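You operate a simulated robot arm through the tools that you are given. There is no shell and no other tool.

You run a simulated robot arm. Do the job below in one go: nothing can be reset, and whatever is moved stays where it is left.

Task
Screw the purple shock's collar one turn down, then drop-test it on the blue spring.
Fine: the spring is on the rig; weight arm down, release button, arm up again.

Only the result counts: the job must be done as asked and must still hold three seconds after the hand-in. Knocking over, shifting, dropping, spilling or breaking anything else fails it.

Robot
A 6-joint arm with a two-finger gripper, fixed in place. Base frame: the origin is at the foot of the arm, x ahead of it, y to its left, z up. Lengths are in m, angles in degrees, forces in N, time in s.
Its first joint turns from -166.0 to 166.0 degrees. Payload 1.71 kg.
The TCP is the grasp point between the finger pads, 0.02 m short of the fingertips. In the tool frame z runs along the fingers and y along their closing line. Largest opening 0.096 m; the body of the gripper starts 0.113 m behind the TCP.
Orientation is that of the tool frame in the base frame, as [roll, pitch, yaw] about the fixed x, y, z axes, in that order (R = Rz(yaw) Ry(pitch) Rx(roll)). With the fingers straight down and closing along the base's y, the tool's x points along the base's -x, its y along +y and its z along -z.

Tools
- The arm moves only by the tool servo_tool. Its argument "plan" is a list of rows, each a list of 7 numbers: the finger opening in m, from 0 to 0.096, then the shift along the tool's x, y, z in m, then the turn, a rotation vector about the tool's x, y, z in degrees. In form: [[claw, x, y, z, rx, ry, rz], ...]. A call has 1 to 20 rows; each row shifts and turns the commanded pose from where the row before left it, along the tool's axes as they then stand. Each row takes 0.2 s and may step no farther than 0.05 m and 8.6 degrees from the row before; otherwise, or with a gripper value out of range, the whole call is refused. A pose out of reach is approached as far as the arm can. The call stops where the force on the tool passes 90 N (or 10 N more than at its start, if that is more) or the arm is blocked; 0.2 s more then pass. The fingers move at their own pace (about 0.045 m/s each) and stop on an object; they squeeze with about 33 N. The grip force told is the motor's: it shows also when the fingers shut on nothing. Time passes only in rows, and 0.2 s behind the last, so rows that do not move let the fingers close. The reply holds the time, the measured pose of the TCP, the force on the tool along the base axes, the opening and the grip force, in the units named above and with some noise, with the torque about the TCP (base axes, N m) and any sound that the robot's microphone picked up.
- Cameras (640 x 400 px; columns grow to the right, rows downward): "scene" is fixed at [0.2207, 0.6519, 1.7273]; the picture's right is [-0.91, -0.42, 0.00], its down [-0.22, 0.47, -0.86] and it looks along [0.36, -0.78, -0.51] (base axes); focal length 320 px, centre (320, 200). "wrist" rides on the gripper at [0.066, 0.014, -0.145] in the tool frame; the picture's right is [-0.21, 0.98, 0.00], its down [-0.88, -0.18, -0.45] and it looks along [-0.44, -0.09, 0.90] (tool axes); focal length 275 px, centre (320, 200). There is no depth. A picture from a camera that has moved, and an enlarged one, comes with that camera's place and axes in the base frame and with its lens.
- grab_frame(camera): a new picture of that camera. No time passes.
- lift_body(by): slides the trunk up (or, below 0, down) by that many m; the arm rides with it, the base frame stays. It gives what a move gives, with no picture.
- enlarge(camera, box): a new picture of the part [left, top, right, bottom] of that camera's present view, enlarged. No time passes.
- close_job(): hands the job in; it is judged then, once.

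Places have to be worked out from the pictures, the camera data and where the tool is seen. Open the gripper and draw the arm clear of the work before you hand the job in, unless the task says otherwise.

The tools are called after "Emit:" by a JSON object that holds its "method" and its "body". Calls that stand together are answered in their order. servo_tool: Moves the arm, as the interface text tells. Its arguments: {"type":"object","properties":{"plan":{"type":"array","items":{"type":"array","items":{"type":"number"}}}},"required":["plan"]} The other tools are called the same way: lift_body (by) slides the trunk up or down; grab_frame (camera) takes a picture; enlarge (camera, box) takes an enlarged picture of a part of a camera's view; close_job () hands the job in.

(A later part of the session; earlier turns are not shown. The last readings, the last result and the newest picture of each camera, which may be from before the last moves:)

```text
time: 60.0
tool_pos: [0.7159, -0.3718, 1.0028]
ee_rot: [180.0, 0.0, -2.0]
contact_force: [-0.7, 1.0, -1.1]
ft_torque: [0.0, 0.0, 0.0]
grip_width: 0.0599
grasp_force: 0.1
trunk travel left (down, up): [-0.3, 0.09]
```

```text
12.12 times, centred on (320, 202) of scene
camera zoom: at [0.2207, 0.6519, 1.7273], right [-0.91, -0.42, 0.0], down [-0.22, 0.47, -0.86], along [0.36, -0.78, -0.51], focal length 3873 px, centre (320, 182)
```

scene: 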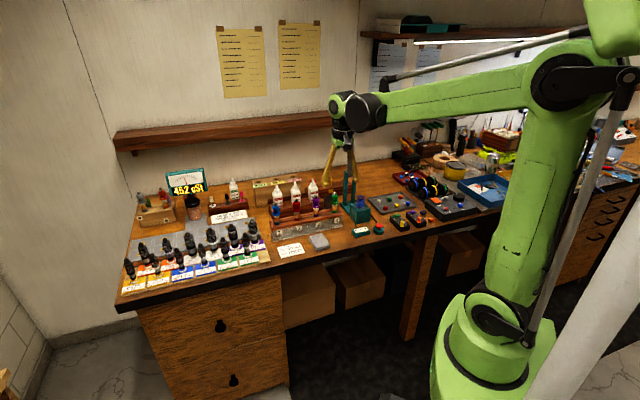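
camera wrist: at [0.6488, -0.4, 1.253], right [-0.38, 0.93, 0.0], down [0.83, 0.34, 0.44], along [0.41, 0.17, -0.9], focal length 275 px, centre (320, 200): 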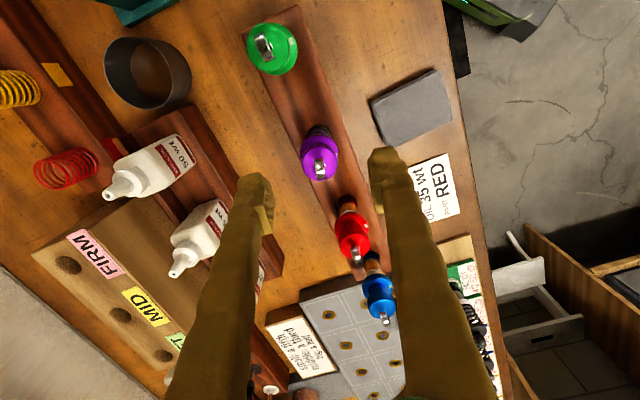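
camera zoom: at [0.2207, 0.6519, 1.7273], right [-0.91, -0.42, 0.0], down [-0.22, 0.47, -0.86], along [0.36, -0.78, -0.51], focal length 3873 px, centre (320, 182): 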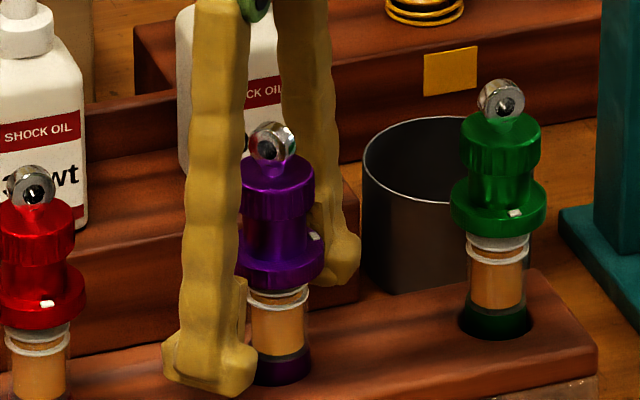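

Opened; shock stands upright with the mark at its right. I'll re-centre (+3.5 mm in tool y) and swing the open gripper back 150° for the second grip.

Emit:
{"method": "servo_tool", "body": {"plan": [[0.06, 0, 0.0035, 0, 0, 0, 0], [0.06, 0, 0, 0, 0, 0, -8.35], [0.06, 0, 0, 0, 0, 0, -8.35], [0.06, 0, 0, 0, 0, 0, -8.35], [0.06, 0, 0, 0, 0, 0, -8.35], [0.06, 0, 0, 0, 0, 0, -8.35], [0.06, 0, 0, 0, 0, 0, -8.35], [0.06, 0, 0, 0, 0, 0, -8.35], [0.06, 0, 0, 0, 0, 0, -8.35], [0.06, 0, 0, 0, 0, 0, -8.35], [0.06, 0, 0, 0, 0, 0, -8.35], [0.06, 0, 0, 0, 0, 0, -8.35], [0.06, 0, 0, 0, 0, 0, -8.35], [0.06, 0, 0, 0, 0, 0, -8.35], [0.06, 0, 0, 0, 0, 0, -8.35], [0.06, 0, 0, 0, 0, 0, -8.35], [0.06, 0, 0, 0, 0, 0, -8.35], [0.06, 0, 0, 0, 0, 0, -8.35], [0.06, 0, 0, 0, 0, 0, -8.35], [0.06, 0, 0, 0, 0, 0, 0]]}}

Emit:
{"method": "enlarge", "body": {"camera": "wrist", "box": [240, 130, 400, 250]}}

Emit:
{"method": "enlarge", "body": {"camera": "scene", "box": [305, 185, 335, 212]}}

```text
time: 64.2
tool_pos: [0.7169, -0.3758, 1.0036]
ee_rot: [-179.9, 0.0, 148.4]
contact_force: [-0.6, 0.3, 0.1]
ft_torque: [0.0, -0.02, -0.02]
grip_width: 0.0602
grasp_force: 0.1
trunk travel left (down, up): [-0.3, 0.09]
```

```text
3.33 times, centred on (320, 190) of wrist
camera zoom: at [0.6666, -0.33, 1.1481], right [0.69, 0.72, 0.0], down [0.65, -0.62, 0.44], along [0.32, -0.31, -0.9], focal length 918 px, centre (320, 233)
```

zoom: 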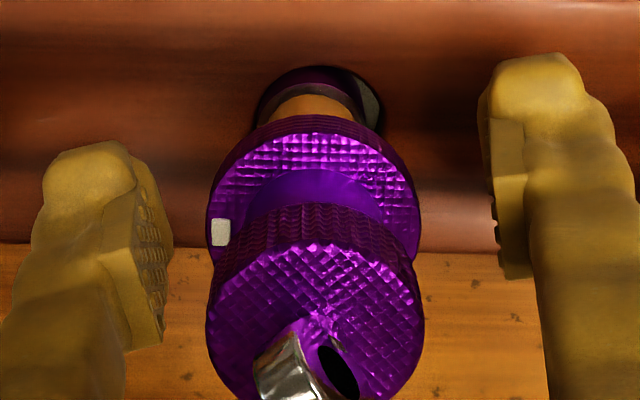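

```text
14.81 times, centred on (320, 198) of scene
camera zoom: at [0.2207, 0.6519, 1.7273], right [-0.91, -0.42, 0.0], down [-0.22, 0.47, -0.86], along [0.36, -0.78, -0.51], focal length 4733 px, centre (320, 222)
```

zoom: 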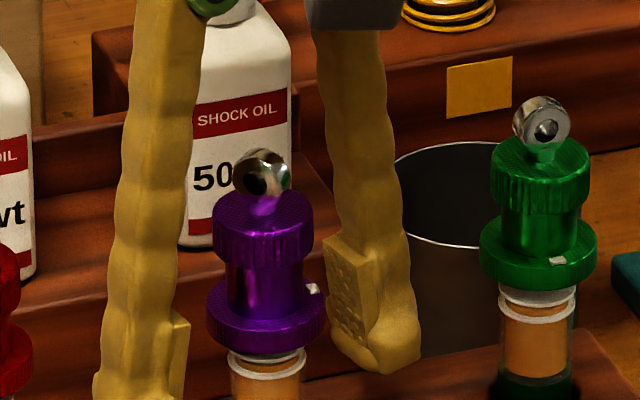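

The collar has visibly moved down (~3.3 mm vs the green one) — right direction. Now closing for the second grip, then side-loading again.

Emit:
{"method": "servo_tool", "body": {"plan": [[0.06, 0.002, 0, 0, 0, 0, 0], [0, 0, 0, 0, 0, 0, 0], [0, 0, 0, 0, 0, 0, 0], [0, 0, 0, 0, 0, 0, 0], [0, 0, 0, 0, 0, 0, 0], [0, -0.0003, 0.0015, 0, 0, 0, 0], [0, -0.0003, 0.0015, 0, 0, 0, 0], [0, 0, 0, 0, 0, 0, 0]]}}

Emit:
{"method": "enlarge", "body": {"camera": "wrist", "box": [240, 130, 400, 250]}}

```text
time: 66.0
tool_pos: [0.7162, -0.3719, 1.0023]
ee_rot: [-180.0, 0.0, 148.2]
contact_force: [0.8, -2.0, -0.5]
ft_torque: [-0.08, 0.01, -0.01]
grip_width: 0.0297
grasp_force: 32.9
trunk travel left (down, up): [-0.3, 0.09]
```

```text
3.33 times, centred on (320, 190) of wrist
camera zoom: at [0.6674, -0.3265, 1.1481], right [0.69, 0.72, 0.0], down [0.65, -0.62, 0.44], along [0.32, -0.31, -0.9], focal length 918 px, centre (320, 233)
```

zoom: 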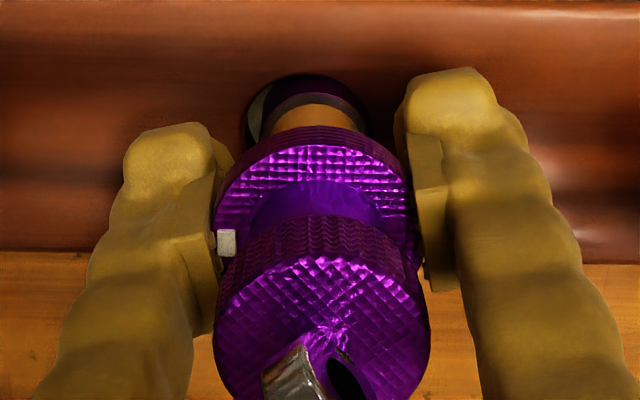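

Only ~2 N so far (the base had slack). Adding more side load.

Emit:
{"method": "servo_tool", "body": {"plan": [[0, -0.0003, 0.0015, 0, 0, 0, 0], [0, 0, 0, 0, 0, 0, 0]]}}

```text
time: 66.6
tool_pos: [0.7165, -0.372, 1.003]
ee_rot: [-179.9, 0.1, 148.2]
contact_force: [-3.9, -7.2, -0.3]
ft_torque: [-0.26, 0.15, 0.02]
grip_width: 0.0293
grasp_force: 33.2
trunk travel left (down, up): [-0.3, 0.09]
```

Emit:
{"method": "servo_tool", "body": {"plan": [[0, -0.0003, 0.0014, 0, 0, 0, 0], [0, 0, 0, 0, 0, 0, 0]]}}

```text
time: 67.2
tool_pos: [0.7177, -0.3699, 1.0032]
ee_rot: [-179.9, 0.0, 148.2]
contact_force: [-7.7, -11.2, 0.0]
ft_torque: [-0.34, 0.29, 0.03]
grip_width: 0.0294
grasp_force: 32.8
trunk travel left (down, up): [-0.3, 0.09]
```

13.6 N side load, same as before. Turning the first 40° of the remaining 118°.

Emit:
{"method": "servo_tool", "body": {"plan": [[0, 0, 0, 0, 0, 0, 8], [0, 0, 0, 0, 0, 0, 8], [0, 0, 0, 0, 0, 0, 8], [0, 0, 0, 0, 0, 0, 8], [0, 0, 0, 0, 0, 0, 8], [0, 0, 0, 0, 0, 0, 0]]}}

Emit:
{"method": "enlarge", "body": {"camera": "wrist", "box": [240, 130, 400, 250]}}

Emit:
{"method": "enlarge", "body": {"camera": "scene", "box": [305, 185, 335, 212]}}

```text
time: 68.6
tool_pos: [0.7189, -0.3721, 1.0033]
ee_rot: [-179.9, 0.0, 108.2]
contact_force: [-3.1, -20.0, 2.4]
ft_torque: [-0.72, -0.11, 0.08]
grip_width: 0.0293
grasp_force: 33.1
trunk travel left (down, up): [-0.3, 0.09]
```

```text
3.33 times, centred on (320, 190) of wrist
camera zoom: at [0.7103, -0.3054, 1.1479], right [0.99, 0.11, 0.0], down [0.1, -0.89, 0.45], along [0.05, -0.44, -0.9], focal length 918 px, centre (320, 233)
```

zoom: 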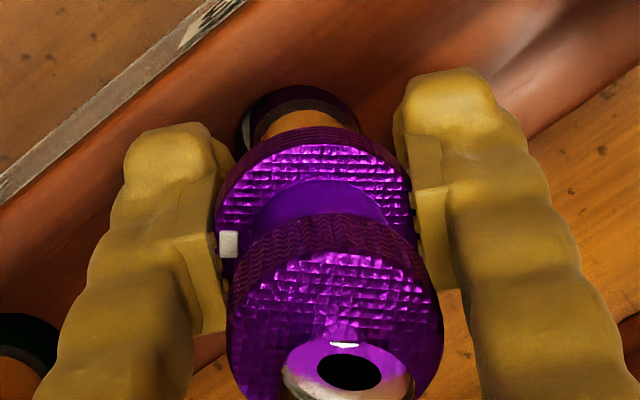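

```text
14.81 times, centred on (320, 198) of scene
camera zoom: at [0.2207, 0.6519, 1.7273], right [-0.91, -0.42, 0.0], down [-0.22, 0.47, -0.86], along [0.36, -0.78, -0.51], focal length 4733 px, centre (320, 222)
```

zoom: 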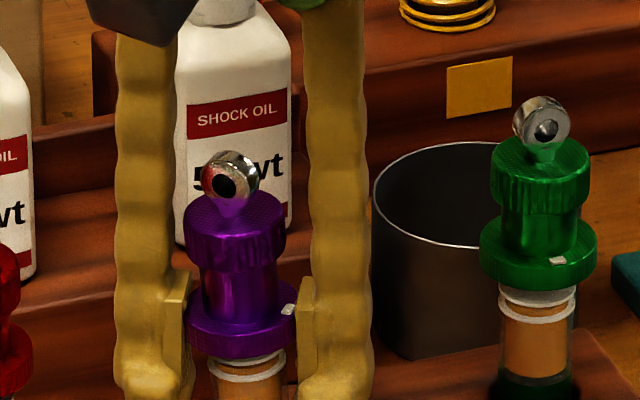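

Collar follows, body stays (eyelet looks the same as at this yaw before). Continue 40° more.

Emit:
{"method": "servo_tool", "body": {"plan": [[0, 0, 0, 0, 0, 0, 8], [0, 0, 0, 0, 0, 0, 8], [0, 0, 0, 0, 0, 0, 8], [0, 0, 0, 0, 0, 0, 8], [0, 0, 0, 0, 0, 0, 8], [0, 0, 0, 0, 0, 0, 0]]}}

Emit:
{"method": "enlarge", "body": {"camera": "wrist", "box": [240, 130, 400, 250]}}

Emit:
{"method": "enlarge", "body": {"camera": "scene", "box": [305, 185, 335, 212]}}

```text
time: 70.0
tool_pos: [0.7175, -0.3711, 1.003]
ee_rot: [-179.8, 0.1, 68.1]
contact_force: [-10.1, -14.9, -1.5]
ft_torque: [-0.51, 0.26, 0.08]
grip_width: 0.0294
grasp_force: 32.9
trunk travel left (down, up): [-0.3, 0.09]
```

```text
3.33 times, centred on (320, 190) of wrist
camera zoom: at [0.7543, -0.316, 1.1481], right [0.83, -0.56, 0.0], down [-0.5, -0.74, 0.45], along [-0.25, -0.37, -0.9], focal length 918 px, centre (320, 233)
```

zoom: 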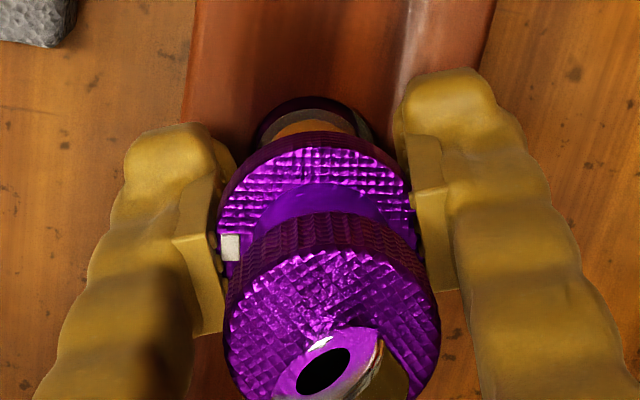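

```text
14.81 times, centred on (320, 198) of scene
camera zoom: at [0.2207, 0.6519, 1.7273], right [-0.91, -0.42, 0.0], down [-0.22, 0.47, -0.86], along [0.36, -0.78, -0.51], focal length 4733 px, centre (320, 222)
```

zoom: 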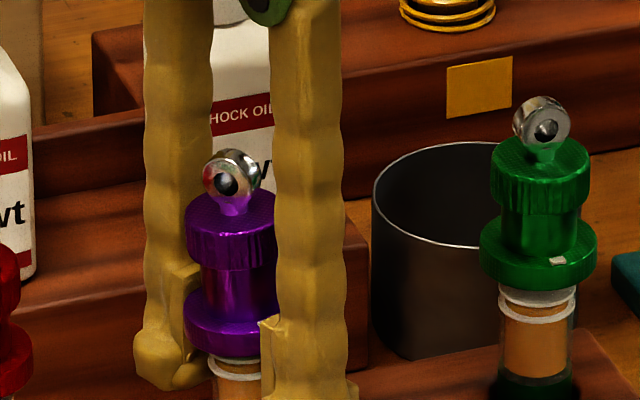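

322° so far. Final 38° of this stroke.

Emit:
{"method": "servo_tool", "body": {"plan": [[0, 0, 0, 0, 0, 0, 7.6], [0, 0, 0, 0, 0, 0, 7.6], [0, 0, 0, 0, 0, 0, 7.6], [0, 0, 0, 0, 0, 0, 7.6], [0, 0, 0, 0, 0, 0, 7.6], [0, 0, 0, 0, 0, 0, 0]]}}

Emit:
{"method": "enlarge", "body": {"camera": "wrist", "box": [240, 130, 400, 250]}}

Emit:
{"method": "enlarge", "body": {"camera": "scene", "box": [305, 185, 335, 212]}}

```text
time: 71.4
tool_pos: [0.7188, -0.3708, 1.0029]
ee_rot: [180.0, 0.1, 30.1]
contact_force: [-9.0, -11.0, -1.7]
ft_torque: [-0.39, 0.3, 0.03]
grip_width: 0.0297
grasp_force: 32.6
trunk travel left (down, up): [-0.3, 0.09]
```

```text
3.33 times, centred on (320, 190) of wrist
camera zoom: at [0.7809, -0.3498, 1.1483], right [0.31, -0.95, 0.0], down [-0.85, -0.28, 0.45], along [-0.42, -0.14, -0.9], focal length 918 px, centre (320, 233)
```

zoom: 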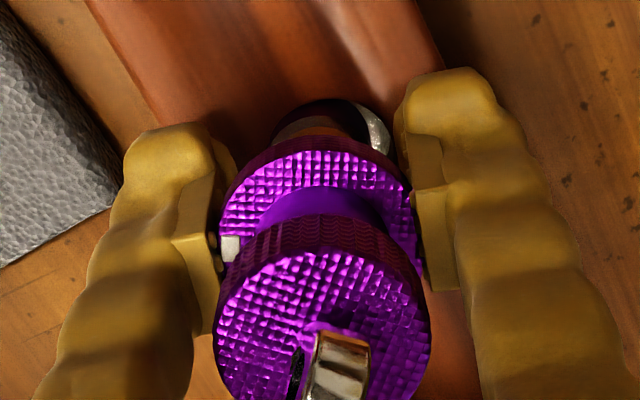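

```text
14.81 times, centred on (320, 198) of scene
camera zoom: at [0.2207, 0.6519, 1.7273], right [-0.91, -0.42, 0.0], down [-0.22, 0.47, -0.86], along [0.36, -0.78, -0.51], focal length 4733 px, centre (320, 222)
```

zoom: 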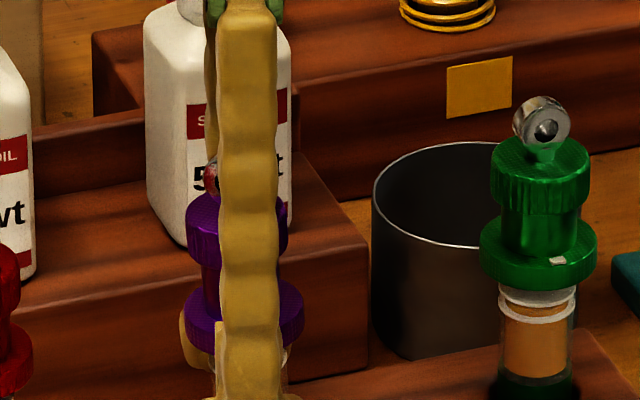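

Now relieve the side load, open and rise to measure the mark relative to the eyelet axis from above.

Emit:
{"method": "servo_tool", "body": {"plan": [[0, -0.002, 0.0005, 0, 0, 0, 0], [0, -0.0019, 0.0005, 0, 0, 0, 0], [0.04, 0, 0, 0, 0, 0, 0], [0.06, 0, 0, 0, 0, 0, 0], [0.06, 0, 0, 0, 0, 0, 0], [0.06, 0, 0, -0.03, 0, 0, 0], [0.06, 0, 0, -0.04, 0, 0, 0], [0.06, 0, 0, -0.04, 0, 0, 0], [0.06, 0, 0, 0, 0, 0, 0], [0.06, 0, 0, 0, 0, 0, 0]]}}

Emit:
{"method": "enlarge", "body": {"camera": "wrist", "box": [270, 90, 370, 165]}}

Emit:
{"method": "enlarge", "body": {"camera": "scene", "box": [305, 185, 345, 212]}}

Emit:
{"method": "grab_frame", "body": {"camera": "wrist"}}

```text
time: 73.6
tool_pos: [0.7156, -0.3729, 1.1132]
ee_rot: [-180.0, 0.0, 30.2]
contact_force: [0.7, 0.2, -0.6]
ft_torque: [0.04, -0.01, 0.01]
grip_width: 0.06
grasp_force: 0.0
trunk travel left (down, up): [-0.3, 0.09]
```

```text
5.33 times, centred on (320, 128) of wrist
camera zoom: at [0.7792, -0.3516, 1.2584], right [0.31, -0.95, 0.0], down [-0.85, -0.28, 0.45], along [-0.42, -0.14, -0.89], focal length 1468 px, centre (320, 587)
```

zoom: 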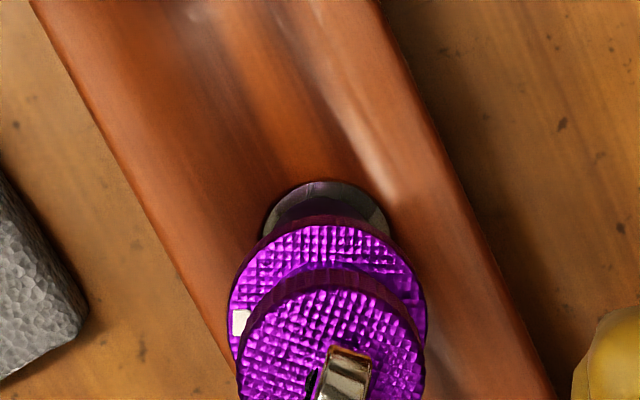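

```text
14.81 times, centred on (325, 198) of scene
camera zoom: at [0.2207, 0.6519, 1.7273], right [-0.91, -0.42, 0.0], down [-0.22, 0.47, -0.86], along [0.36, -0.78, -0.51], focal length 4733 px, centre (246, 222)
```

zoom: 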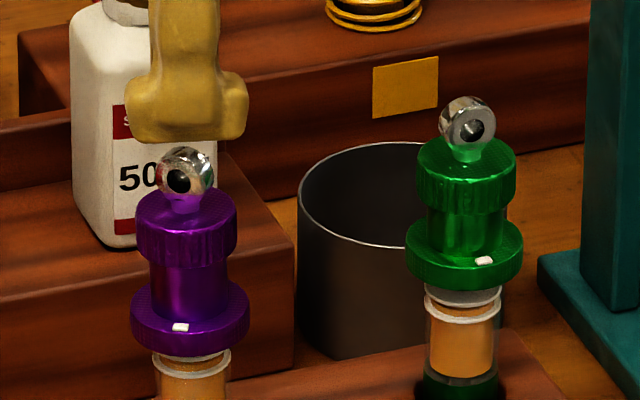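

```text
taken
camera wrist: at [0.7792, -0.3516, 1.2584], right [0.31, -0.95, 0.0], down [-0.85, -0.28, 0.45], along [-0.42, -0.14, -0.89], focal length 275 px, centre (320, 200)
```

wrist: 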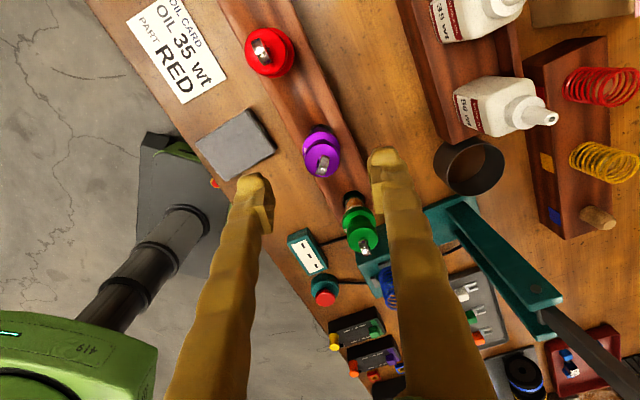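

From above: the mark now lags the eyelet-hole axis by ~18° (initially they were aligned), since the body slipped ~15° along during the strokes. So the collar has turned ≈342°; I'll regrip and turn the missing ~18°.

Emit:
{"method": "servo_tool", "body": {"plan": [[0.06, -0.0025, 0.0008, 0, 0, 0, 0], [0.06, 0, 0, 0, 0, 0, -7.5], [0.06, 0, 0, 0, 0, 0, -7.5], [0.06, 0, 0, 0, 0, 0, -7.5], [0.06, 0, 0, 0.03, 0, 0, 0], [0.06, 0, 0, 0.04, 0, 0, 0], [0.06, 0, 0, 0.04, 0, 0, 0], [0.06, 0, 0, 0, 0, 0, 0]]}}

Emit:
{"method": "enlarge", "body": {"camera": "wrist", "box": [240, 130, 400, 250]}}

```text
time: 75.4
tool_pos: [0.714, -0.3751, 1.0031]
ee_rot: [-179.9, 0.1, 52.7]
contact_force: [-0.5, -0.2, 0.5]
ft_torque: [-0.01, 0.03, -0.01]
grip_width: 0.06
grasp_force: 0.0
trunk travel left (down, up): [-0.3, 0.09]
```

```text
3.33 times, centred on (320, 190) of wrist
camera zoom: at [0.7639, -0.3313, 1.1478], right [0.65, -0.76, 0.0], down [-0.68, -0.59, 0.45], along [-0.34, -0.29, -0.89], focal length 918 px, centre (320, 233)
```

zoom: 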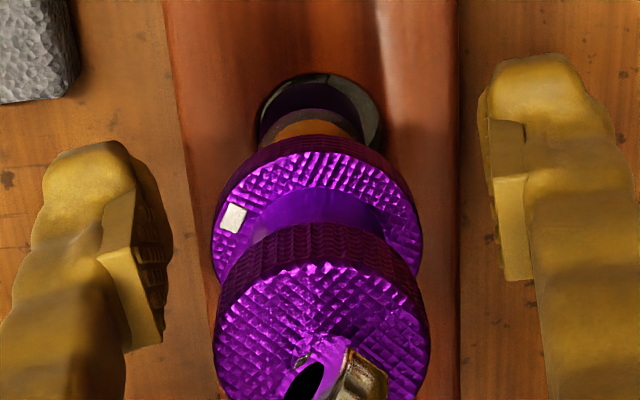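

Closing on the collar and applying side load in steps.

Emit:
{"method": "servo_tool", "body": {"plan": [[0, 0, 0, 0, 0, 0, 0], [0, 0, 0, 0, 0, 0, 0], [0, 0, 0, 0, 0, 0, 0], [0, 0, 0, 0, 0, 0, 0], [0, 0.0015, 0.0002, 0, 0, 0, 0], [0, 0.0015, 0.0002, 0, 0, 0, 0], [0, 0, 0, 0, 0, 0, 0]]}}

```text
time: 77.0
tool_pos: [0.7168, -0.3724, 1.0024]
ee_rot: [-180.0, 0.0, 52.6]
contact_force: [-0.4, 0.2, -0.5]
ft_torque: [-0.01, -0.01, 0.02]
grip_width: 0.0293
grasp_force: 33.2
trunk travel left (down, up): [-0.3, 0.09]
```

Emit:
{"method": "servo_tool", "body": {"plan": [[0, 0.0015, 0.0002, 0, 0, 0, 0], [0, 0.0015, 0.0002, 0, 0, 0, 0], [0, 0, 0, 0, 0, 0, 0]]}}

```text
time: 77.8
tool_pos: [0.7169, -0.3719, 1.0035]
ee_rot: [-180.0, 0.2, 52.7]
contact_force: [-8.9, -8.8, 1.0]
ft_torque: [-0.38, 0.36, 0.04]
grip_width: 0.029
grasp_force: 32.3
trunk travel left (down, up): [-0.3, 0.09]
```

12.5 N; a bit more, then the corrective turn of ~20°.

Emit:
{"method": "servo_tool", "body": {"plan": [[0, 0.0015, 0.0002, 0, 0, 0, 0], [0, 0, 0, 0, 0, 0, 0], [0, 0, 0, 0, 0, 0, 5], [0, 0, 0, 0, 0, 0, 5], [0, 0, 0, 0, 0, 0, 5], [0, 0, 0, 0, 0, 0, 5], [0, 0, 0, 0, 0, 0, 0]]}}

Emit:
{"method": "enlarge", "body": {"camera": "wrist", "box": [240, 130, 400, 250]}}

```text
time: 79.4
tool_pos: [0.7185, -0.3699, 1.0032]
ee_rot: [180.0, 0.1, 32.7]
contact_force: [-11.8, -12.3, 2.6]
ft_torque: [-0.35, 0.39, 0.0]
grip_width: 0.0287
grasp_force: 33.0
trunk travel left (down, up): [-0.3, 0.09]
```

```text
3.33 times, centred on (320, 190) of wrist
camera zoom: at [0.7807, -0.3467, 1.1482], right [0.35, -0.94, 0.0], down [-0.84, -0.32, 0.45], along [-0.42, -0.16, -0.9], focal length 918 px, centre (320, 233)
```

zoom: 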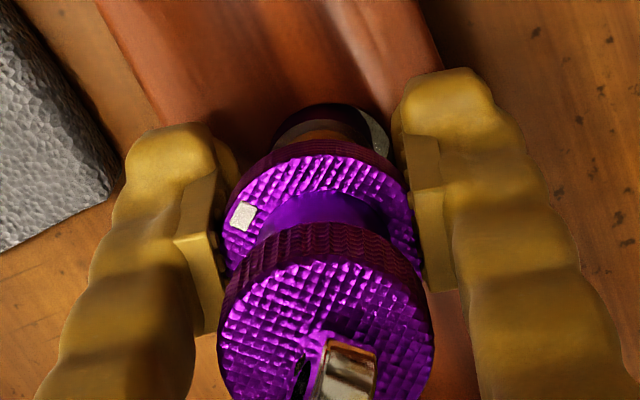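

Relieve, open and rise to re-measure the mark against the eyelet.

Emit:
{"method": "servo_tool", "body": {"plan": [[0, -0.002, 0.0003, 0, 0, 0, 0], [0, -0.002, 0.0003, 0, 0, 0, 0], [0.04, 0, 0, 0, 0, 0, 0], [0.06, 0, 0, 0, 0, 0, 0], [0.06, 0, 0, 0, 0, 0, 0], [0.06, 0, 0, -0.03, 0, 0, 0], [0.06, 0, 0, -0.04, 0, 0, 0], [0.06, 0.004, 0, -0.04, 0, 0, 0], [0.06, 0.01, 0, 0, 0, 0, 0], [0.06, 0.01, 0, 0, 0, 0, 0], [0.06, 0, 0, 0, 0, 0, 0]]}}

Emit:
{"method": "enlarge", "body": {"camera": "wrist", "box": [280, 120, 360, 200]}}

Emit:
{"method": "enlarge", "body": {"camera": "scene", "box": [305, 185, 345, 212]}}

Emit:
{"method": "grab_frame", "body": {"camera": "wrist"}}

```text
time: 81.8
tool_pos: [0.7362, -0.3593, 1.1124]
ee_rot: [180.0, 0.1, 32.7]
contact_force: [0.2, 0.3, 0.6]
ft_torque: [0.01, -0.01, -0.03]
grip_width: 0.0601
grasp_force: 0.0
trunk travel left (down, up): [-0.3, 0.09]
```

```text
5.00 times, centred on (320, 160) of wrist
camera zoom: at [0.7987, -0.3357, 1.2579], right [0.36, -0.93, 0.0], down [-0.84, -0.32, 0.45], along [-0.42, -0.16, -0.89], focal length 1376 px, centre (320, 400)
```

zoom: 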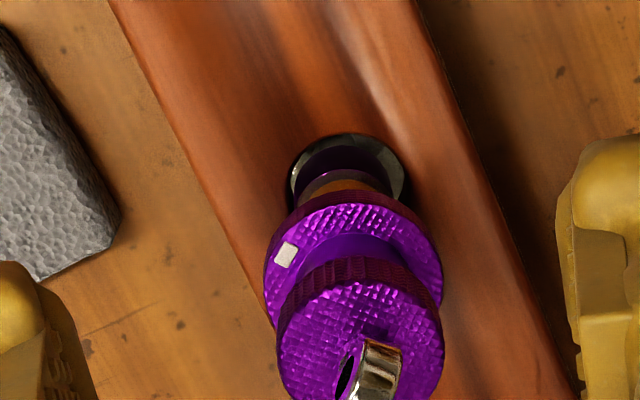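

```text
14.81 times, centred on (325, 198) of scene
camera zoom: at [0.2207, 0.6519, 1.7273], right [-0.91, -0.42, 0.0], down [-0.22, 0.47, -0.86], along [0.36, -0.78, -0.51], focal length 4733 px, centre (246, 222)
```

zoom: 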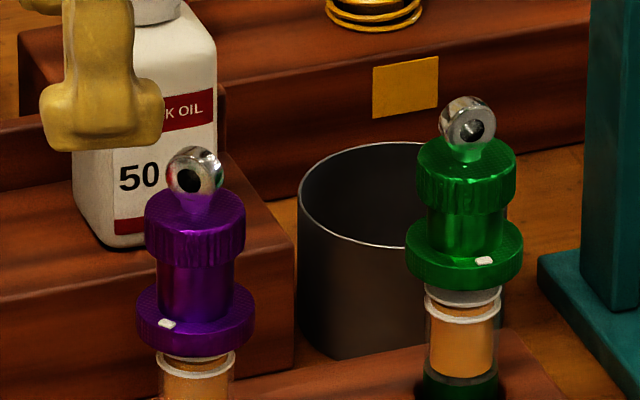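

```text
taken
camera wrist: at [0.7987, -0.3357, 1.2579], right [0.36, -0.93, 0.0], down [-0.84, -0.32, 0.45], along [-0.42, -0.16, -0.89], focal length 275 px, centre (320, 200)
```

wrist: 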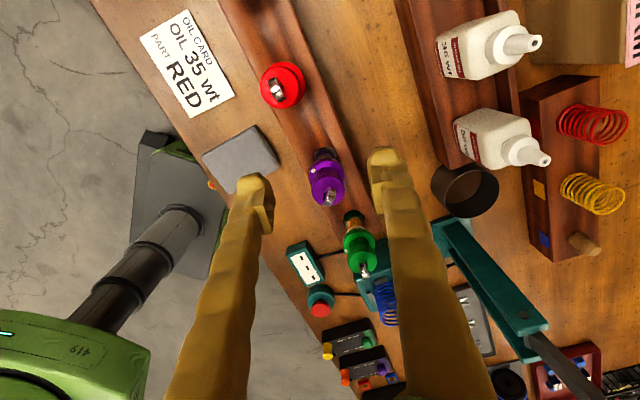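

Let me zoom tighter on the eyelet and mark for an accurate relative angle.

Emit:
{"method": "enlarge", "body": {"camera": "wrist", "box": [300, 145, 350, 215]}}

Emit:
{"method": "enlarge", "body": {"camera": "wrist", "box": [335, 200, 395, 290]}}

Emit:
{"method": "enlarge", "body": {"camera": "wrist", "box": [250, 55, 310, 115]}}

```text
5.71 times, centred on (325, 180) of wrist
camera zoom: at [0.7987, -0.3357, 1.2579], right [0.36, -0.93, 0.0], down [-0.84, -0.32, 0.45], along [-0.42, -0.16, -0.89], focal length 1573 px, centre (291, 314)
```

zoom: 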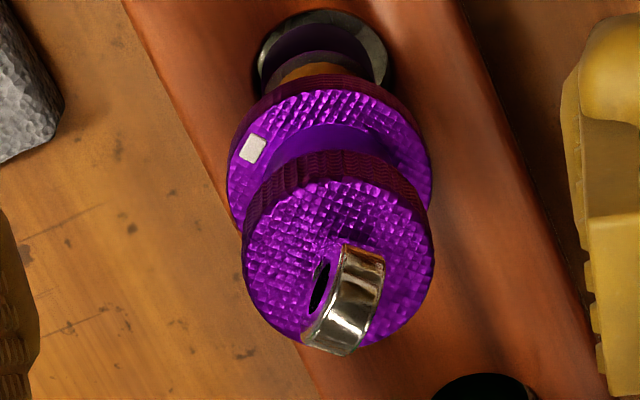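

```text
4.44 times, centred on (365, 245) of wrist
camera zoom: at [0.7987, -0.3357, 1.2579], right [0.36, -0.93, 0.0], down [-0.84, -0.32, 0.45], along [-0.42, -0.16, -0.89], focal length 1224 px, centre (120, 0)
```

zoom: 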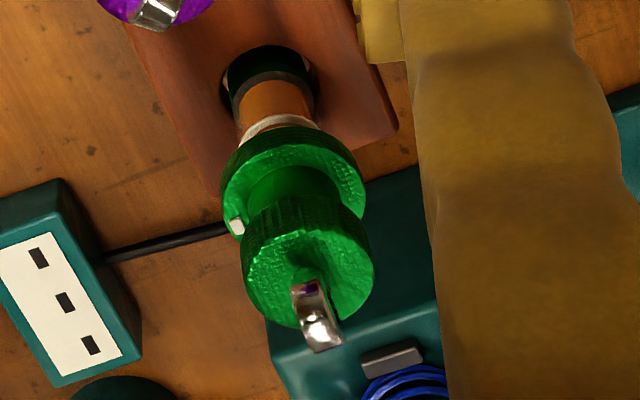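

```text
6.67 times, centred on (280, 85) of wrist
camera zoom: at [0.7987, -0.3357, 1.2579], right [0.36, -0.93, 0.0], down [-0.84, -0.32, 0.45], along [-0.42, -0.16, -0.89], focal length 1835 px, centre (587, 967)
```

zoom: 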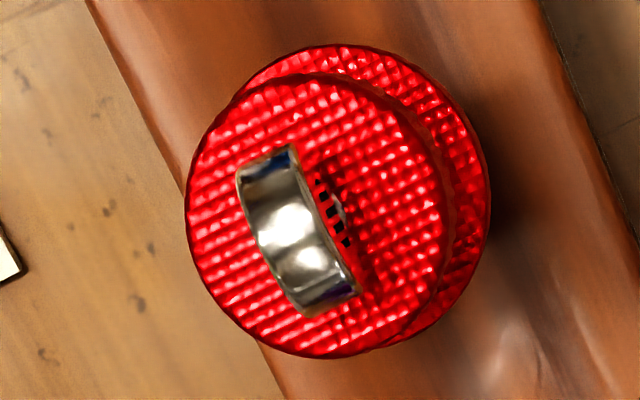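

The mark now lines up with the eyelet-hole axis to ~2°, same as initially — one full turn, with the collar clearly lower. Next: pick the shock by its cap. Moving above it and turning to yaw≈95.

Emit:
{"method": "servo_tool", "body": {"plan": [[0.06, -0.03, 0.0007, 0, 0, 0, 0], [0.06, 0, 0, 0, 0, 0, -7.8], [0.06, 0, 0, 0, 0, 0, -7.8], [0.06, 0, 0, 0, 0, 0, -7.8], [0.06, 0, 0, 0, 0, 0, -7.8], [0.06, 0, 0, 0, 0, 0, -7.8], [0.06, 0, 0, 0, 0, 0, -7.8], [0.06, 0, 0, 0, 0, 0, -7.8], [0.06, 0, 0, 0, 0, 0, -7.8], [0.06, 0, 0, 0, 0, 0, 0], [0.06, 0, 0, 0, 0, 0, 0]]}}

Emit:
{"method": "enlarge", "body": {"camera": "wrist", "box": [240, 90, 400, 210]}}

```text
time: 84.2
tool_pos: [0.7125, -0.3763, 1.1116]
ee_rot: [-179.9, 0.1, 95.2]
contact_force: [0.6, 0.0, -0.8]
ft_torque: [0.01, 0.02, 0.0]
grip_width: 0.0599
grasp_force: 0.1
trunk travel left (down, up): [-0.3, 0.09]
```

```text
3.33 times, centred on (320, 150) of wrist
camera zoom: at [0.7191, -0.31, 1.2577], right [0.99, -0.12, 0.0], down [-0.1, -0.89, 0.45], along [-0.05, -0.44, -0.9], focal length 918 px, centre (320, 367)
```

zoom: 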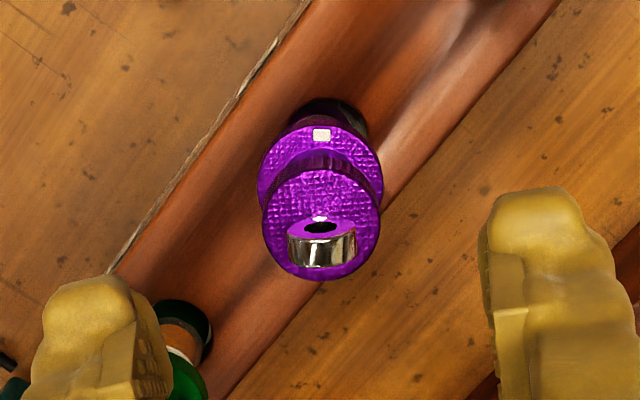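

Mark and eyelet axis are aligned exactly in this view: one full turn. Descending to grip the cap only (TCP z≈1.049) and closing.

Emit:
{"method": "servo_tool", "body": {"plan": [[0.06, 0, 0.0004, 0.0313, 0, 0, 0], [0.06, 0, 0, 0.0313, 0, 0, 0], [0.06, 0, 0, 0, 0, 0, 0], [0, 0, 0, 0, 0, 0, 0], [0, 0, 0, 0, 0, 0, 0], [0, 0, 0, 0, 0, 0, 0], [0, 0, 0, 0, 0, 0, 0]]}}

Emit:
{"method": "enlarge", "body": {"camera": "wrist", "box": [240, 130, 400, 250]}}

Emit:
{"method": "enlarge", "body": {"camera": "scene", "box": [300, 180, 340, 212]}}

```text
time: 85.8
tool_pos: [0.7115, -0.376, 1.0511]
ee_rot: [-179.9, 0.1, 95.0]
contact_force: [0.4, 0.5, -1.0]
ft_torque: [0.03, -0.06, 0.0]
grip_width: 0.0236
grasp_force: 33.3
trunk travel left (down, up): [-0.3, 0.09]
```

```text
3.33 times, centred on (320, 190) of wrist
camera zoom: at [0.7191, -0.3095, 1.1954], right [0.99, -0.12, 0.0], down [-0.1, -0.89, 0.45], along [-0.05, -0.44, -0.9], focal length 918 px, centre (320, 233)
```

zoom: 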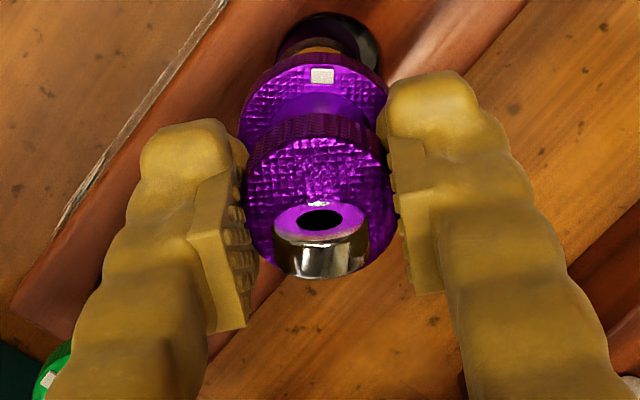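

```text
12.50 times, centred on (320, 196) of scene
camera zoom: at [0.2207, 0.6519, 1.7273], right [-0.91, -0.42, 0.0], down [-0.22, 0.47, -0.86], along [0.36, -0.78, -0.51], focal length 3994 px, centre (320, 250)
```

zoom: 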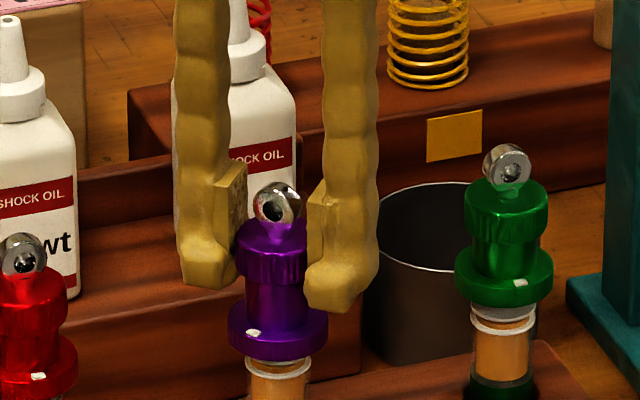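

Gripped the cap (reads 23.6 mm, consistent with a ~5 mm pad offset). Lifting straight up.

Emit:
{"method": "servo_tool", "body": {"plan": [[0, 0, 0, -0.01, 0, 0, 0], [0, 0, 0, -0.02, 0, 0, 0], [0, 0, 0, -0.03, 0, 0, 0], [0, 0, 0, -0.03, 0, 0, 0], [0, 0, 0, -0.03, 0, 0, 0], [0, 0, 0, 0, 0, 0, 0]]}}

Emit:
{"method": "enlarge", "body": {"camera": "wrist", "box": [240, 100, 400, 250]}}

Emit:
{"method": "enlarge", "body": {"camera": "scene", "box": [295, 155, 345, 215]}}

```text
time: 87.2
tool_pos: [0.711, -0.3762, 1.1704]
ee_rot: [-179.9, 0.1, 95.1]
contact_force: [-0.5, -0.5, -1.8]
ft_torque: [0.01, 0.0, 0.0]
grip_width: 0.0232
grasp_force: 33.3
trunk travel left (down, up): [-0.3, 0.09]
```

```text
2.67 times, centred on (320, 175) of wrist
camera zoom: at [0.7195, -0.3094, 1.3159], right [0.99, -0.12, 0.0], down [-0.1, -0.89, 0.45], along [-0.05, -0.44, -0.9], focal length 734 px, centre (320, 267)
```

zoom: 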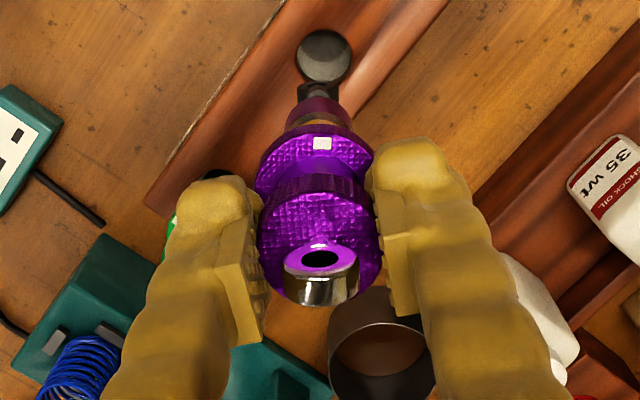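

```text
6.67 times, centred on (320, 185) of scene
camera zoom: at [0.2207, 0.6519, 1.7273], right [-0.91, -0.42, 0.0], down [-0.22, 0.47, -0.86], along [0.36, -0.78, -0.51], focal length 2130 px, centre (320, 300)
```

zoom: 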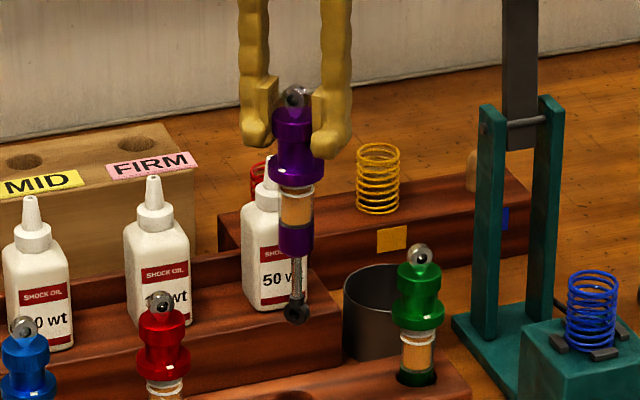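

The shock is out: it has a rod with a black ball end below the base cap (total ≈148 mm). Let me look at the rig block and spring closely to see whether there's a socket.

Emit:
{"method": "enlarge", "body": {"camera": "scene", "box": [345, 185, 385, 225]}}

Emit:
{"method": "enlarge", "body": {"camera": "scene", "box": [330, 130, 390, 230]}}

Emit:
{"method": "enlarge", "body": {"camera": "scene", "box": [305, 160, 335, 205]}}

Emit:
{"method": "grab_frame", "body": {"camera": "wrist"}}

```text
10.00 times, centred on (365, 205) of scene
camera zoom: at [0.2207, 0.6519, 1.7273], right [-0.91, -0.42, 0.0], down [-0.22, 0.47, -0.86], along [0.36, -0.78, -0.51], focal length 3195 px, centre (-130, 150)
```

zoom: 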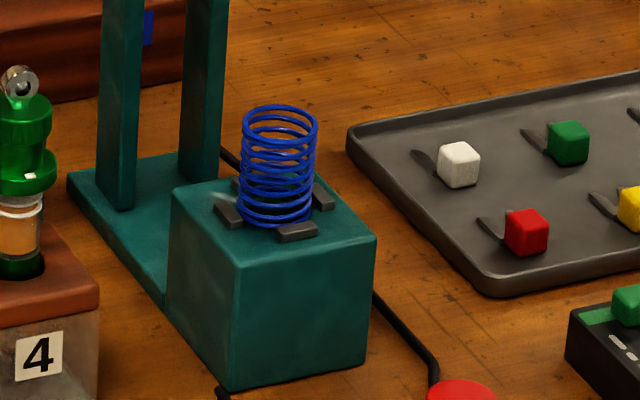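

```text
4.00 times, centred on (360, 180) of scene
camera zoom: at [0.2207, 0.6519, 1.7273], right [-0.91, -0.42, 0.0], down [-0.22, 0.47, -0.86], along [0.36, -0.78, -0.51], focal length 1278 px, centre (160, 280)
```

zoom: 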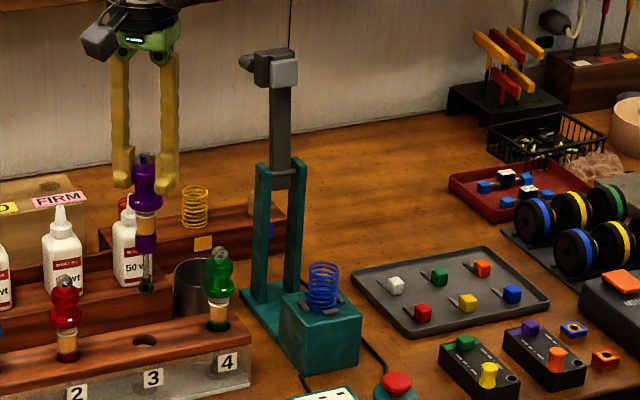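

```text
8.89 times, centred on (320, 182) of scene
camera zoom: at [0.2207, 0.6519, 1.7273], right [-0.91, -0.42, 0.0], down [-0.22, 0.47, -0.86], along [0.36, -0.78, -0.51], focal length 2840 px, centre (320, 356)
```

zoom: 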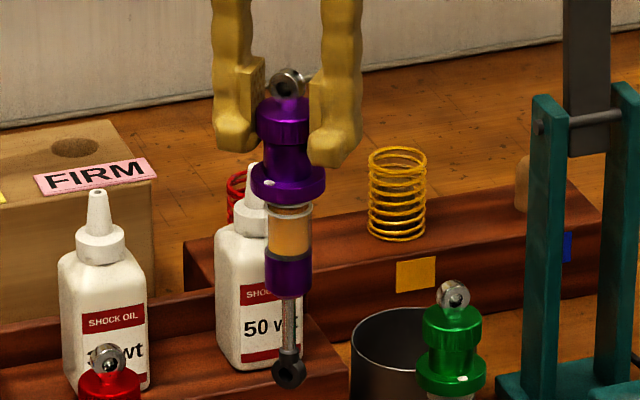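

```text
taken
camera wrist: at [0.7195, -0.3094, 1.3159], right [0.99, -0.12, 0.0], down [-0.1, -0.89, 0.45], along [-0.05, -0.44, -0.9], focal length 275 px, centre (320, 200)
```

wrist: 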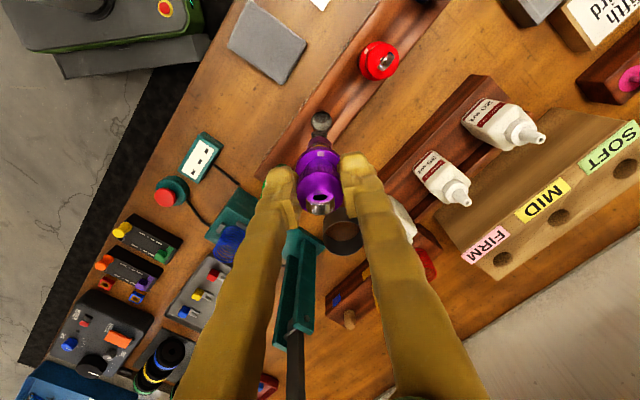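

The shock's rod end is ~103 mm below the collar's underside, so the rig block must have a socket. I'll move so the wrist camera looks straight down into the spring, with the shock held clear beside it.

Emit:
{"method": "servo_tool", "body": {"plan": [[0, 0, 0, -0.03, 0, 0, 0], [0, 0, 0, -0.03, 0, 0, 0], [0, 0, 0, -0.02, 0, 0, 0], [0, -0.0184, -0.0244, 0, 0, 0, 0], [0, -0.0184, -0.0244, 0, 0, 0, 0], [0, -0.0184, -0.0244, 0, 0, 0, 0], [0, -0.0184, -0.0244, 0, 0, 0, 0], [0, -0.0184, -0.0244, 0, 0, 0, 0], [0, -0.0184, -0.0244, 0, 0, 0, 0], [0, -0.0184, -0.0244, 0, 0, 0, 0], [0, -0.0184, -0.0244, 0, 0, 0, 0], [0, -0.0184, -0.0244, 0, 0, 0, 0], [0, 0, 0, 0, 0, 0, 8.35], [0, 0, 0, 0, 0, 0, 8.35], [0, 0, 0, 0, 0, 0, 8.35], [0, 0, 0, 0, 0, 0, 8.35], [0, 0, 0, 0, 0, 0, 8.35], [0, 0, 0, 0, 0, 0, 8.35], [0, 0, 0, 0, 0, 0, 0]]}}

Emit:
{"method": "grab_frame", "body": {"camera": "wrist"}}

Emit:
{"method": "enlarge", "body": {"camera": "wrist", "box": [270, 10, 370, 110]}}

```text
time: 91.2
tool_pos: [0.5091, -0.5615, 1.2503]
ee_rot: [179.9, 0.1, 45.0]
contact_force: [-0.9, -0.3, -0.4]
ft_torque: [0.04, 0.01, 0.02]
grip_width: 0.0228
grasp_force: 33.3
trunk travel left (down, up): [-0.3, 0.09]
```

```text
taken
camera wrist: at [0.5642, -0.5243, 1.3958], right [0.55, -0.84, 0.0], down [-0.75, -0.49, 0.45], along [-0.37, -0.24, -0.89], focal length 275 px, centre (320, 200)
```

wrist: 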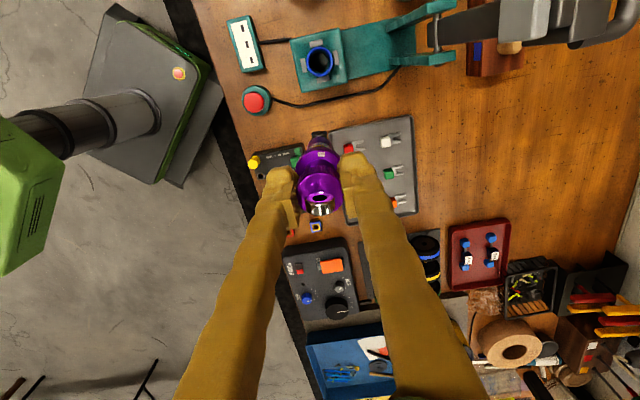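

```text
4.00 times, centred on (320, 60) of wrist
camera zoom: at [0.5642, -0.5243, 1.3958], right [0.55, -0.84, 0.0], down [-0.75, -0.49, 0.45], along [-0.37, -0.24, -0.89], focal length 1101 px, centre (320, 760)
```

zoom: 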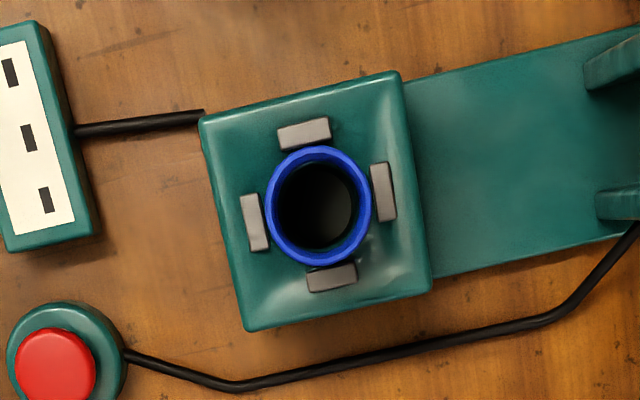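

There is a socket (dark hole ≈26 mm) inside the spring; spring centre ≈ (0.567,-0.523). Now check how straight the shock hangs: its ball end should appear at about (320,136) if vertical.

Emit:
{"method": "enlarge", "body": {"camera": "wrist", "box": [280, 110, 360, 220]}}

Emit:
{"method": "enlarge", "body": {"camera": "scene", "box": [330, 140, 400, 240]}}

```text
3.64 times, centred on (320, 165) of wrist
camera zoom: at [0.5642, -0.5243, 1.3958], right [0.55, -0.84, 0.0], down [-0.75, -0.49, 0.45], along [-0.37, -0.24, -0.89], focal length 1001 px, centre (320, 327)
```

zoom: 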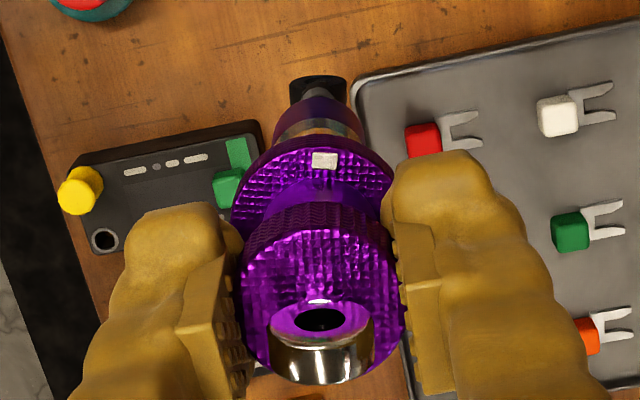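

```text
4.00 times, centred on (365, 190) of scene
camera zoom: at [0.2207, 0.6519, 1.7273], right [-0.91, -0.42, 0.0], down [-0.22, 0.47, -0.86], along [0.36, -0.78, -0.51], focal length 1278 px, centre (140, 240)
```

zoom: 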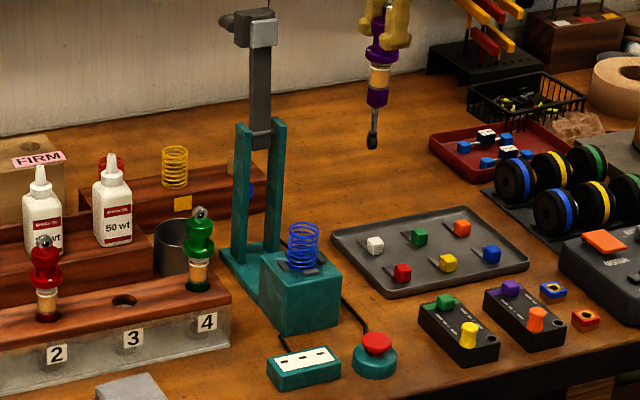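

The shock hangs straight. Moving over the spring centre (tool offset 0.068, 0.014) and turning to yaw 135 so the camera is on the robot side.

Emit:
{"method": "servo_tool", "body": {"plan": [[0, 0.0227, 0.0046, 0, 0, 0, 0], [0, 0.0227, 0.0046, 0, 0, 0, 0], [0, 0.0227, 0.0046, 0, 0, 0, 0], [0, 0, 0, 0, 0, 0, -8.18], [0, 0, 0, 0, 0, 0, -8.18], [0, 0, 0, 0, 0, 0, -8.18], [0, 0, 0, 0, 0, 0, -8.18], [0, 0, 0, 0, 0, 0, -8.18], [0, 0, 0, 0, 0, 0, -8.18], [0, 0, 0, 0, 0, 0, -8.18], [0, 0, 0, 0, 0, 0, -8.18], [0, 0, 0, 0, 0, 0, -8.18], [0, 0, 0, 0, 0, 0, -8.18], [0, 0, 0, 0, 0, 0, -8.18], [0, 0, 0, 0, 0, 0, 0], [0, 0, 0, 0, 0, 0, 0]]}}

Emit:
{"method": "grab_frame", "body": {"camera": "wrist"}}

Emit:
{"method": "enlarge", "body": {"camera": "wrist", "box": [270, 70, 370, 200]}}

Emit:
{"method": "enlarge", "body": {"camera": "scene", "box": [320, 130, 390, 235]}}

```text
time: 94.6
tool_pos: [0.5666, -0.5234, 1.2506]
ee_rot: [-179.9, 0.0, 135.2]
contact_force: [-0.5, -0.4, 0.1]
ft_torque: [-0.06, 0.01, 0.01]
grip_width: 0.0231
grasp_force: 33.1
trunk travel left (down, up): [-0.3, 0.09]
```

```text
taken
camera wrist: at [0.5293, -0.4663, 1.3961], right [0.84, 0.55, 0.0], down [0.49, -0.75, 0.45], along [0.24, -0.37, -0.9], focal length 275 px, centre (320, 200)
```

wrist: 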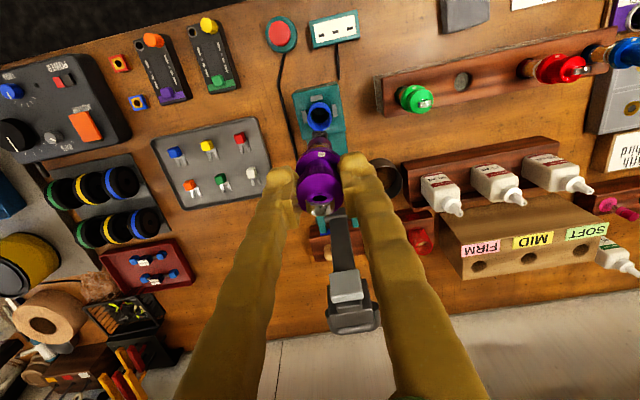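

```text
3.08 times, centred on (320, 135) of wrist
camera zoom: at [0.5293, -0.4663, 1.3961], right [0.84, 0.55, 0.0], down [0.49, -0.75, 0.45], along [0.24, -0.37, -0.9], focal length 847 px, centre (320, 400)
```

zoom: 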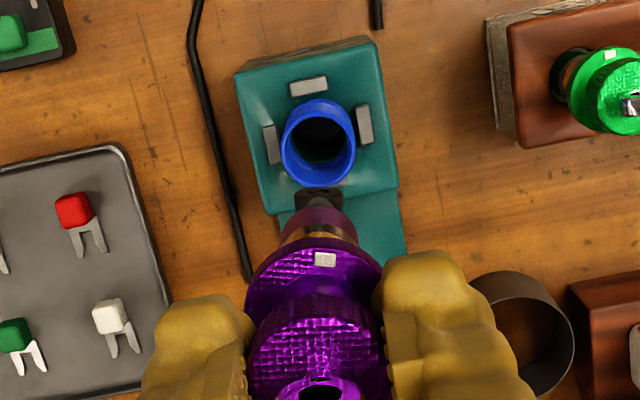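

```text
3.81 times, centred on (355, 182) of scene
camera zoom: at [0.2207, 0.6519, 1.7273], right [-0.91, -0.42, 0.0], down [-0.22, 0.47, -0.86], along [0.36, -0.78, -0.51], focal length 1217 px, centre (187, 267)
```

zoom: 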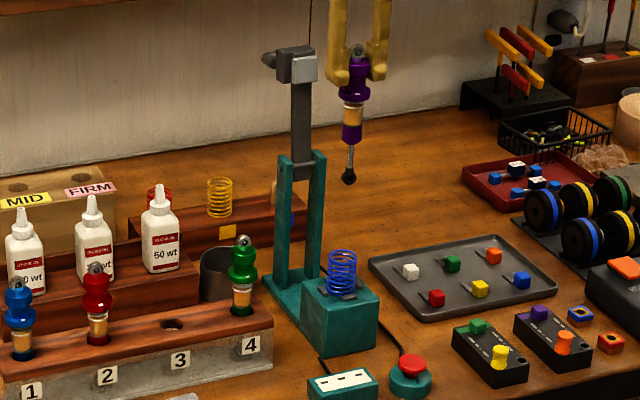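

Aligned: spring centre appears within ~1 px of where the tool axis should meet it. Descending first to just above entry (TCP 1.165), then checking.

Emit:
{"method": "servo_tool", "body": {"plan": [[0, 0, 0, 0.03, 0, 0, 0], [0, 0, 0, 0.03, 0, 0, 0], [0, 0, 0, 0.02, 0, 0, 0], [0, 0, 0, 0, 0, 0, 0], [0, 0, 0, 0, 0, 0, 0]]}}

Emit:
{"method": "enlarge", "body": {"camera": "wrist", "box": [270, 70, 370, 200]}}

Emit:
{"method": "enlarge", "body": {"camera": "scene", "box": [340, 160, 385, 220]}}

```text
time: 95.8
tool_pos: [0.5669, -0.5223, 1.1712]
ee_rot: [-180.0, -0.1, 135.1]
contact_force: [0.0, 0.0, -1.1]
ft_torque: [-0.01, 0.01, -0.02]
grip_width: 0.0228
grasp_force: 33.1
trunk travel left (down, up): [-0.3, 0.09]
```

```text
3.08 times, centred on (320, 135) of wrist
camera zoom: at [0.5288, -0.466, 1.3158], right [0.84, 0.55, 0.0], down [0.49, -0.75, 0.45], along [0.24, -0.37, -0.9], focal length 847 px, centre (320, 400)
```

zoom: 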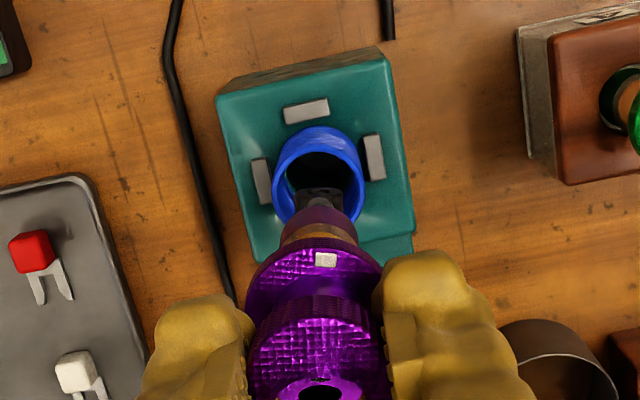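

```text
6.67 times, centred on (362, 190) of scene
camera zoom: at [0.2207, 0.6519, 1.7273], right [-0.91, -0.42, 0.0], down [-0.22, 0.47, -0.86], along [0.36, -0.78, -0.51], focal length 2130 px, centre (37, 267)
```

zoom: 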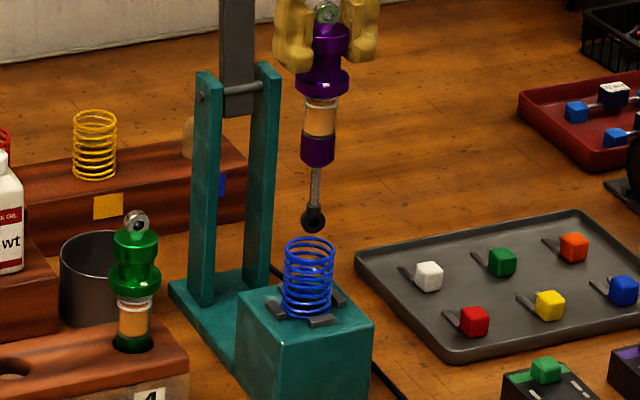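

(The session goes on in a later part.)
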